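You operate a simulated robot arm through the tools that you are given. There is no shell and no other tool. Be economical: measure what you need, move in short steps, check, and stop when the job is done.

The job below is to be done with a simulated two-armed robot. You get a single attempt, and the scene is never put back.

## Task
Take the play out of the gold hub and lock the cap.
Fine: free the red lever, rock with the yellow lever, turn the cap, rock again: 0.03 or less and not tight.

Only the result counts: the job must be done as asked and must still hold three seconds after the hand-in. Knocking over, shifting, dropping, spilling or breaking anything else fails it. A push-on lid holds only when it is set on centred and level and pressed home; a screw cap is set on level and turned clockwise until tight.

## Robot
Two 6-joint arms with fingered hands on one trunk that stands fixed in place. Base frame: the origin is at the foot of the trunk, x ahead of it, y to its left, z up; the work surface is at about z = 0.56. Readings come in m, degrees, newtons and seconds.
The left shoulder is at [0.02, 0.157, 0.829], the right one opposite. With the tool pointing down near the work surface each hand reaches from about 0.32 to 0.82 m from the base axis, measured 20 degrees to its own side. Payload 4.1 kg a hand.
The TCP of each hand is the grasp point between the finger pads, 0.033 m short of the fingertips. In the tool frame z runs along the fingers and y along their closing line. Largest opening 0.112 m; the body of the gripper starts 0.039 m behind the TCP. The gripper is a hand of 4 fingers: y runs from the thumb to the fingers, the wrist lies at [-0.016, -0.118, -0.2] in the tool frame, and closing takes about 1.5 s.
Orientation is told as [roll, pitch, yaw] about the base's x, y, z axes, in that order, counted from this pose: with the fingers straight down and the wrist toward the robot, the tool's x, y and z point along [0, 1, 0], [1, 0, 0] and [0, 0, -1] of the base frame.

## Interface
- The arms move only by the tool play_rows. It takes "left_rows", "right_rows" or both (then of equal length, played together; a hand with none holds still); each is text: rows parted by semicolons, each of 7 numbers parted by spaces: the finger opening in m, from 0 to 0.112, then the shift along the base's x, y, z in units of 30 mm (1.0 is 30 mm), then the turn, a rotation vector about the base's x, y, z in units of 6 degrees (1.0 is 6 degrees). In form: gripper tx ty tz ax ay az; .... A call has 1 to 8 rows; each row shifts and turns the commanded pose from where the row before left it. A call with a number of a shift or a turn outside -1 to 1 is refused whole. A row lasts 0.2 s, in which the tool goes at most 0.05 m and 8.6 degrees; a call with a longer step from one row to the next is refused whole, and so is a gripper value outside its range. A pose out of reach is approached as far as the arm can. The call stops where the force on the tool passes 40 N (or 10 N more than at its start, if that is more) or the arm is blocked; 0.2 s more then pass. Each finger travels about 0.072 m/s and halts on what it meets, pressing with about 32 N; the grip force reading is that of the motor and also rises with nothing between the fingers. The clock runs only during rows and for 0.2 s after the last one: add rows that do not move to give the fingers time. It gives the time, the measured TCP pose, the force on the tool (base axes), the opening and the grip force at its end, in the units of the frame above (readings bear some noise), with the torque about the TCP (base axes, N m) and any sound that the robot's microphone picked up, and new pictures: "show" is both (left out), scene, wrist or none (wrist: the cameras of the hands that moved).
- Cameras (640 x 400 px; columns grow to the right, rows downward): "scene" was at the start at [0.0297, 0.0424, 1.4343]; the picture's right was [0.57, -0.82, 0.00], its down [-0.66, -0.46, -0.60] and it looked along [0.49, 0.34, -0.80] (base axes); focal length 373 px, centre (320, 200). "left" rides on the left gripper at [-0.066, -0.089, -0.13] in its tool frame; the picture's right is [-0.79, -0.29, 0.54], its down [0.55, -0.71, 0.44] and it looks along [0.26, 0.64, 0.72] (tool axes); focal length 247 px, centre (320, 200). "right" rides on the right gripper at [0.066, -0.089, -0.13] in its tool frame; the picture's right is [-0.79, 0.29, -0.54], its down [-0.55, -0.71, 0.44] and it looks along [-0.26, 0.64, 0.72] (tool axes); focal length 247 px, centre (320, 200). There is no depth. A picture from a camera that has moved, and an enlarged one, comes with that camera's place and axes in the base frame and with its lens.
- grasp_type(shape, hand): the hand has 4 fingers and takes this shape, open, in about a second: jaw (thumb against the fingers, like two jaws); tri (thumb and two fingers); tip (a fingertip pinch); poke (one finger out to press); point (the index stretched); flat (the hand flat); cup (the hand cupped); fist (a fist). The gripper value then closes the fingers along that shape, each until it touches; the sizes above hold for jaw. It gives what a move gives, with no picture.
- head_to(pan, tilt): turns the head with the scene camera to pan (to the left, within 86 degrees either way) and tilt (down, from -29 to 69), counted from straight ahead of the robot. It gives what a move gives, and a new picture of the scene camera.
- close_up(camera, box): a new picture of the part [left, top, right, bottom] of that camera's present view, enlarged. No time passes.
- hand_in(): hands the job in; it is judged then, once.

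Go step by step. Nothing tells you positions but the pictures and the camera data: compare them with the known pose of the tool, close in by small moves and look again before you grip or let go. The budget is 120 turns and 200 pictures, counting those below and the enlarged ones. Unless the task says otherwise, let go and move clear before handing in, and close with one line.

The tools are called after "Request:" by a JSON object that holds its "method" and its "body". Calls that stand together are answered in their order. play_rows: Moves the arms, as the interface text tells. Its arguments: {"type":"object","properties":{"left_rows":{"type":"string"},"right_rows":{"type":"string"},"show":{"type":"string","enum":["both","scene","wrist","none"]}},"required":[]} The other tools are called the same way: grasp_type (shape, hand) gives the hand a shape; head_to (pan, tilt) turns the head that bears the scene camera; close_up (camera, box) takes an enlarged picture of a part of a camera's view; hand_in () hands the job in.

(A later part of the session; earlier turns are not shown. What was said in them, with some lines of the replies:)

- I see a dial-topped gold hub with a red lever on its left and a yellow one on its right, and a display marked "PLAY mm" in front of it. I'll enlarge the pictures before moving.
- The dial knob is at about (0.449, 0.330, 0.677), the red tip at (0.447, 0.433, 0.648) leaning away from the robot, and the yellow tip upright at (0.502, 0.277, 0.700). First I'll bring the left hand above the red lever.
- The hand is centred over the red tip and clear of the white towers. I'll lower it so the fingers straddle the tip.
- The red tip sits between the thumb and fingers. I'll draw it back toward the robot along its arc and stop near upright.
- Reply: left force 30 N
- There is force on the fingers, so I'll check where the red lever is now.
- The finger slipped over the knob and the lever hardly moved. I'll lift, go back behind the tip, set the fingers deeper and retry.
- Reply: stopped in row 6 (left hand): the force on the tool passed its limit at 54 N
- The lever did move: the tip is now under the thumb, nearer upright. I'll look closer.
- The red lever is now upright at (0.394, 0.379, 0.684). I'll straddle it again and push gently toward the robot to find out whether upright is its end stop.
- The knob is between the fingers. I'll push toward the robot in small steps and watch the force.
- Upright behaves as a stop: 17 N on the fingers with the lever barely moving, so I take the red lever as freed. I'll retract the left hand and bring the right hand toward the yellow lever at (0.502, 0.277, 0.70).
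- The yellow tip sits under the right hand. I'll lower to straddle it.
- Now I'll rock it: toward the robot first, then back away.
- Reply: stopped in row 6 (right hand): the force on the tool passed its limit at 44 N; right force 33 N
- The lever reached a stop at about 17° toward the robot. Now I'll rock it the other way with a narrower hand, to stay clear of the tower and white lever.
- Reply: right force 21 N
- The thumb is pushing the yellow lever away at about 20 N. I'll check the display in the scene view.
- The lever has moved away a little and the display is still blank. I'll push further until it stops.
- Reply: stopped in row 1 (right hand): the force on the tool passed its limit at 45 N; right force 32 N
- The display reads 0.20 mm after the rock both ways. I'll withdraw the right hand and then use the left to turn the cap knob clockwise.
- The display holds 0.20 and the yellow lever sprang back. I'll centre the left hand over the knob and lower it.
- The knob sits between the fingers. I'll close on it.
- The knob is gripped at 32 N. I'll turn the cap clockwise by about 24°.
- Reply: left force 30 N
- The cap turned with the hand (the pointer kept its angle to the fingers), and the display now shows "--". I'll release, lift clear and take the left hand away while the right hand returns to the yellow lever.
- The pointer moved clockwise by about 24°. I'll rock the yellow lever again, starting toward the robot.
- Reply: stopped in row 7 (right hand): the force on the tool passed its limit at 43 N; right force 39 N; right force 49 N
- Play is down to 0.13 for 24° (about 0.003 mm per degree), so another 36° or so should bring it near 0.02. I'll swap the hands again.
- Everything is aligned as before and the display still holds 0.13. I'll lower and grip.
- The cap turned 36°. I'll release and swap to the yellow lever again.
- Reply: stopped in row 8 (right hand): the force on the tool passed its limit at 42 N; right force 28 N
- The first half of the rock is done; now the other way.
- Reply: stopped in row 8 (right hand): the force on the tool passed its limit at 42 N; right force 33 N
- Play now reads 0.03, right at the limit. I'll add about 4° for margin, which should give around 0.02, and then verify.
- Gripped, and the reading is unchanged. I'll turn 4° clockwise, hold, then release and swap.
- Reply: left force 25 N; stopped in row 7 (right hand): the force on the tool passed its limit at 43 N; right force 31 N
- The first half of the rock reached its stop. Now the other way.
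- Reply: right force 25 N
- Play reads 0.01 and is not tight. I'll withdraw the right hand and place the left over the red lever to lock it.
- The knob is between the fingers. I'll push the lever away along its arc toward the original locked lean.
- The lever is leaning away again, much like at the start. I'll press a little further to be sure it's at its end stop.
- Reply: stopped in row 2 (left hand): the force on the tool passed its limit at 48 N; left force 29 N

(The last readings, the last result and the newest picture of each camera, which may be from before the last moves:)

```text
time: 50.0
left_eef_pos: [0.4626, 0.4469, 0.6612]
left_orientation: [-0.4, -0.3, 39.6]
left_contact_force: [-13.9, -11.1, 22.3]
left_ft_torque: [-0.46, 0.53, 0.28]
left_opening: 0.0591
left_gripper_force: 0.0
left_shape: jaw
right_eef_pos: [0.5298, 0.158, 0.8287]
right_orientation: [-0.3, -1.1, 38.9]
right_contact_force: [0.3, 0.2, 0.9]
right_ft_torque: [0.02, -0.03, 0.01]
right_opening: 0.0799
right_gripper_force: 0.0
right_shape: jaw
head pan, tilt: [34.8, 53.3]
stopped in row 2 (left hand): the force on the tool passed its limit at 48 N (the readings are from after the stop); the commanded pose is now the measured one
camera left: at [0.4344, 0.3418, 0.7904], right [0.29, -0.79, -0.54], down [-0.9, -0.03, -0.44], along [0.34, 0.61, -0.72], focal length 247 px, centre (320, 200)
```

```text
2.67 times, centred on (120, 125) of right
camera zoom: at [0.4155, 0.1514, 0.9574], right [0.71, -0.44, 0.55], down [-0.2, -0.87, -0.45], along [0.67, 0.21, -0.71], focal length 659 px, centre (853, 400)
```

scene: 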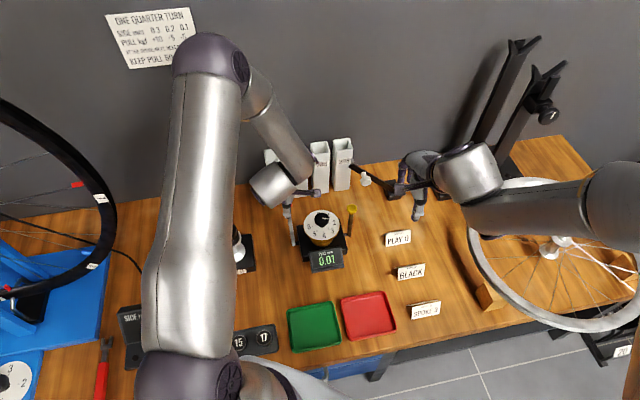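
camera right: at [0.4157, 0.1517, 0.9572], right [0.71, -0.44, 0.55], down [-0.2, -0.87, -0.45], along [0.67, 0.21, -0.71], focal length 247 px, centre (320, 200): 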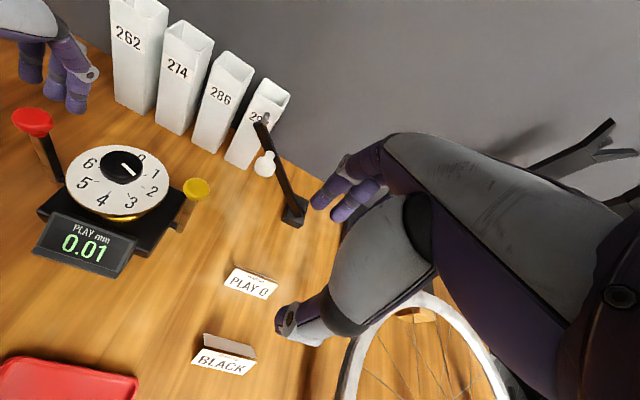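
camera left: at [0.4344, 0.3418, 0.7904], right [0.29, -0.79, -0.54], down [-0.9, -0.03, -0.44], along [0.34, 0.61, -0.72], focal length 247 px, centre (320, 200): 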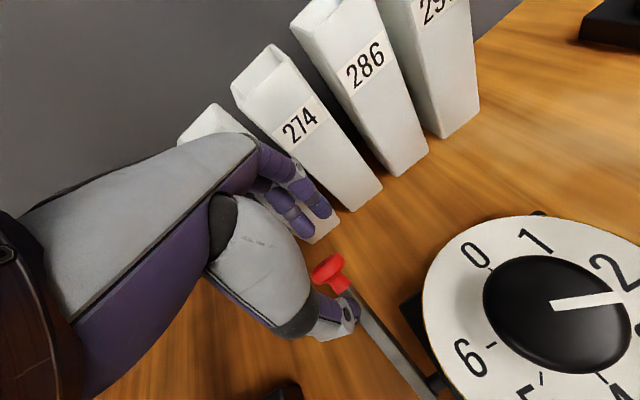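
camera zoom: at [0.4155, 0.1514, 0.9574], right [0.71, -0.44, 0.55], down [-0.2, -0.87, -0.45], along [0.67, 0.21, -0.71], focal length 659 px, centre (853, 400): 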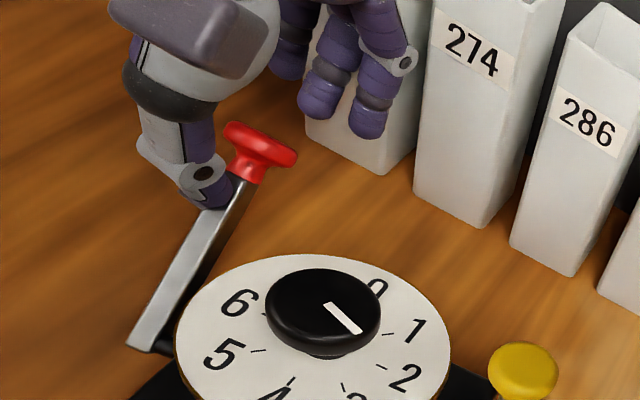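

It is firmly against the stop at 48 N. I'll back off slightly, lift straight out, and look again.

Request:
{"method": "play_rows", "body": {"left_rows": "0.08 -0.1 -0.1 0.1 0 0 0;0.09 -0.3 -0.3 0.2 0 0 0;0.09 0 0 0.6 0 0 0;0.09 0 0 1 0 0 0;0.09 0 0 1 0 0 0;0.09 -0.6 0.7 0.7 0 0 0;0.09 -0.9 0.7 0.3 0 0 0;0.09 -0.9 0.6 0 0 0 0"}}

Request:
{"method": "close_up", "body": {"camera": "scene", "box": [260, 190, 380, 280]}}

Request:
{"method": "close_up", "body": {"camera": "right", "box": [0, 50, 240, 200]}}

```text
time: 51.8
left_eef_pos: [0.3805, 0.498, 0.7765]
left_orientation: [-0.4, -0.4, 39.5]
left_contact_force: [-0.1, -0.2, -0.5]
left_ft_torque: [0.0, 0.02, -0.01]
left_opening: 0.0899
left_gripper_force: 0.1
left_shape: jaw
right_eef_pos: [0.5309, 0.1575, 0.8298]
right_orientation: [-0.2, -1.1, 38.9]
right_contact_force: [0.1, -0.7, -0.1]
right_ft_torque: [0.02, 0.02, 0.0]
right_opening: 0.0797
right_gripper_force: 0.1
right_shape: jaw
head pan, tilt: [34.8, 53.3]
camera left: at [0.3525, 0.3911, 0.907], right [0.29, -0.79, -0.54], down [-0.9, -0.03, -0.44], along [0.34, 0.61, -0.72], focal length 247 px, centre (320, 200)
```

scene: 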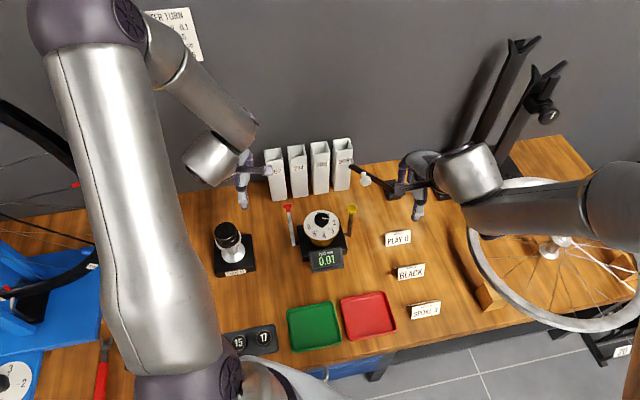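
left: 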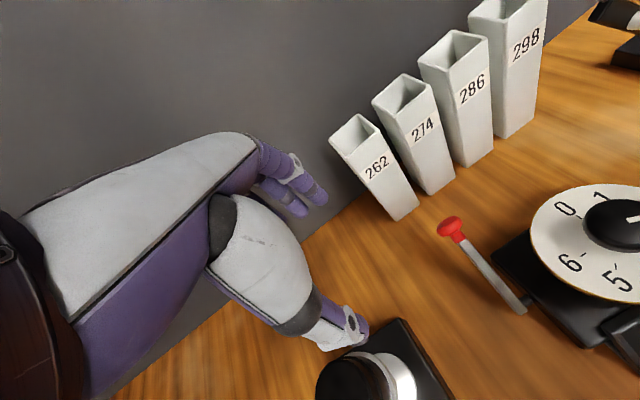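

```text
4.44 times, centred on (320, 235) of scene
camera zoom: at [0.03, 0.0423, 1.4343], right [0.57, -0.82, 0.0], down [-0.66, -0.46, -0.6], along [0.49, 0.34, -0.8], focal length 1659 px, centre (320, 44)
```

zoom: 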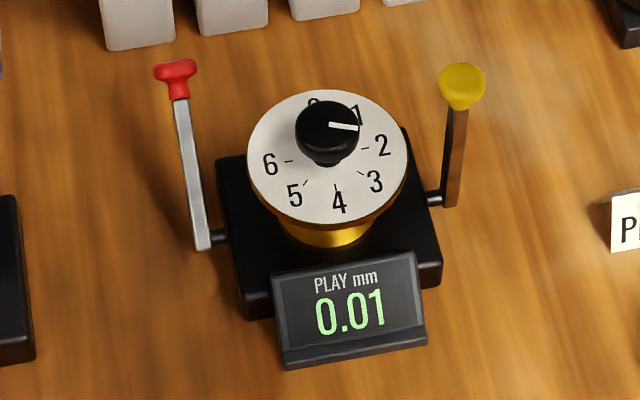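

```text
2.67 times, centred on (120, 125) of right
camera zoom: at [0.4162, 0.1516, 0.9572], right [0.71, -0.44, 0.55], down [-0.2, -0.87, -0.45], along [0.67, 0.21, -0.71], focal length 659 px, centre (853, 400)
```

zoom: 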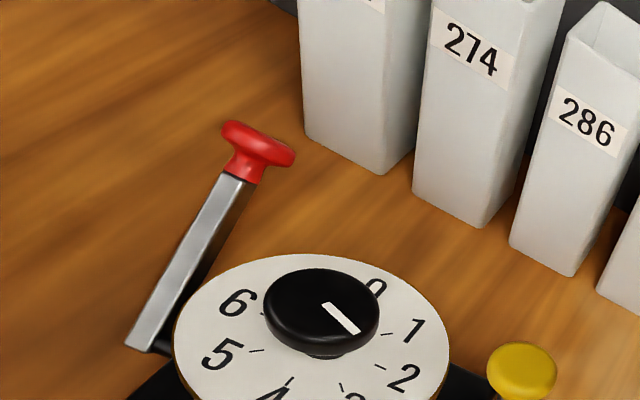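

The red lever is back at its locked lean, the display still reads 0.01, the pointer has not moved, and both hands are clear. I'm handing in.

Request:
{"method": "hand_in", "body": {}}

```text
The job is handed in.
```

The gold hub now reads 0.01 mm of play, down from 0.20 mm, and is not tight; the cap is locked again with the red lever. I took that reading before locking and did not rock the hub again afterwards, though the display and the cap pointer did not change when it locked.
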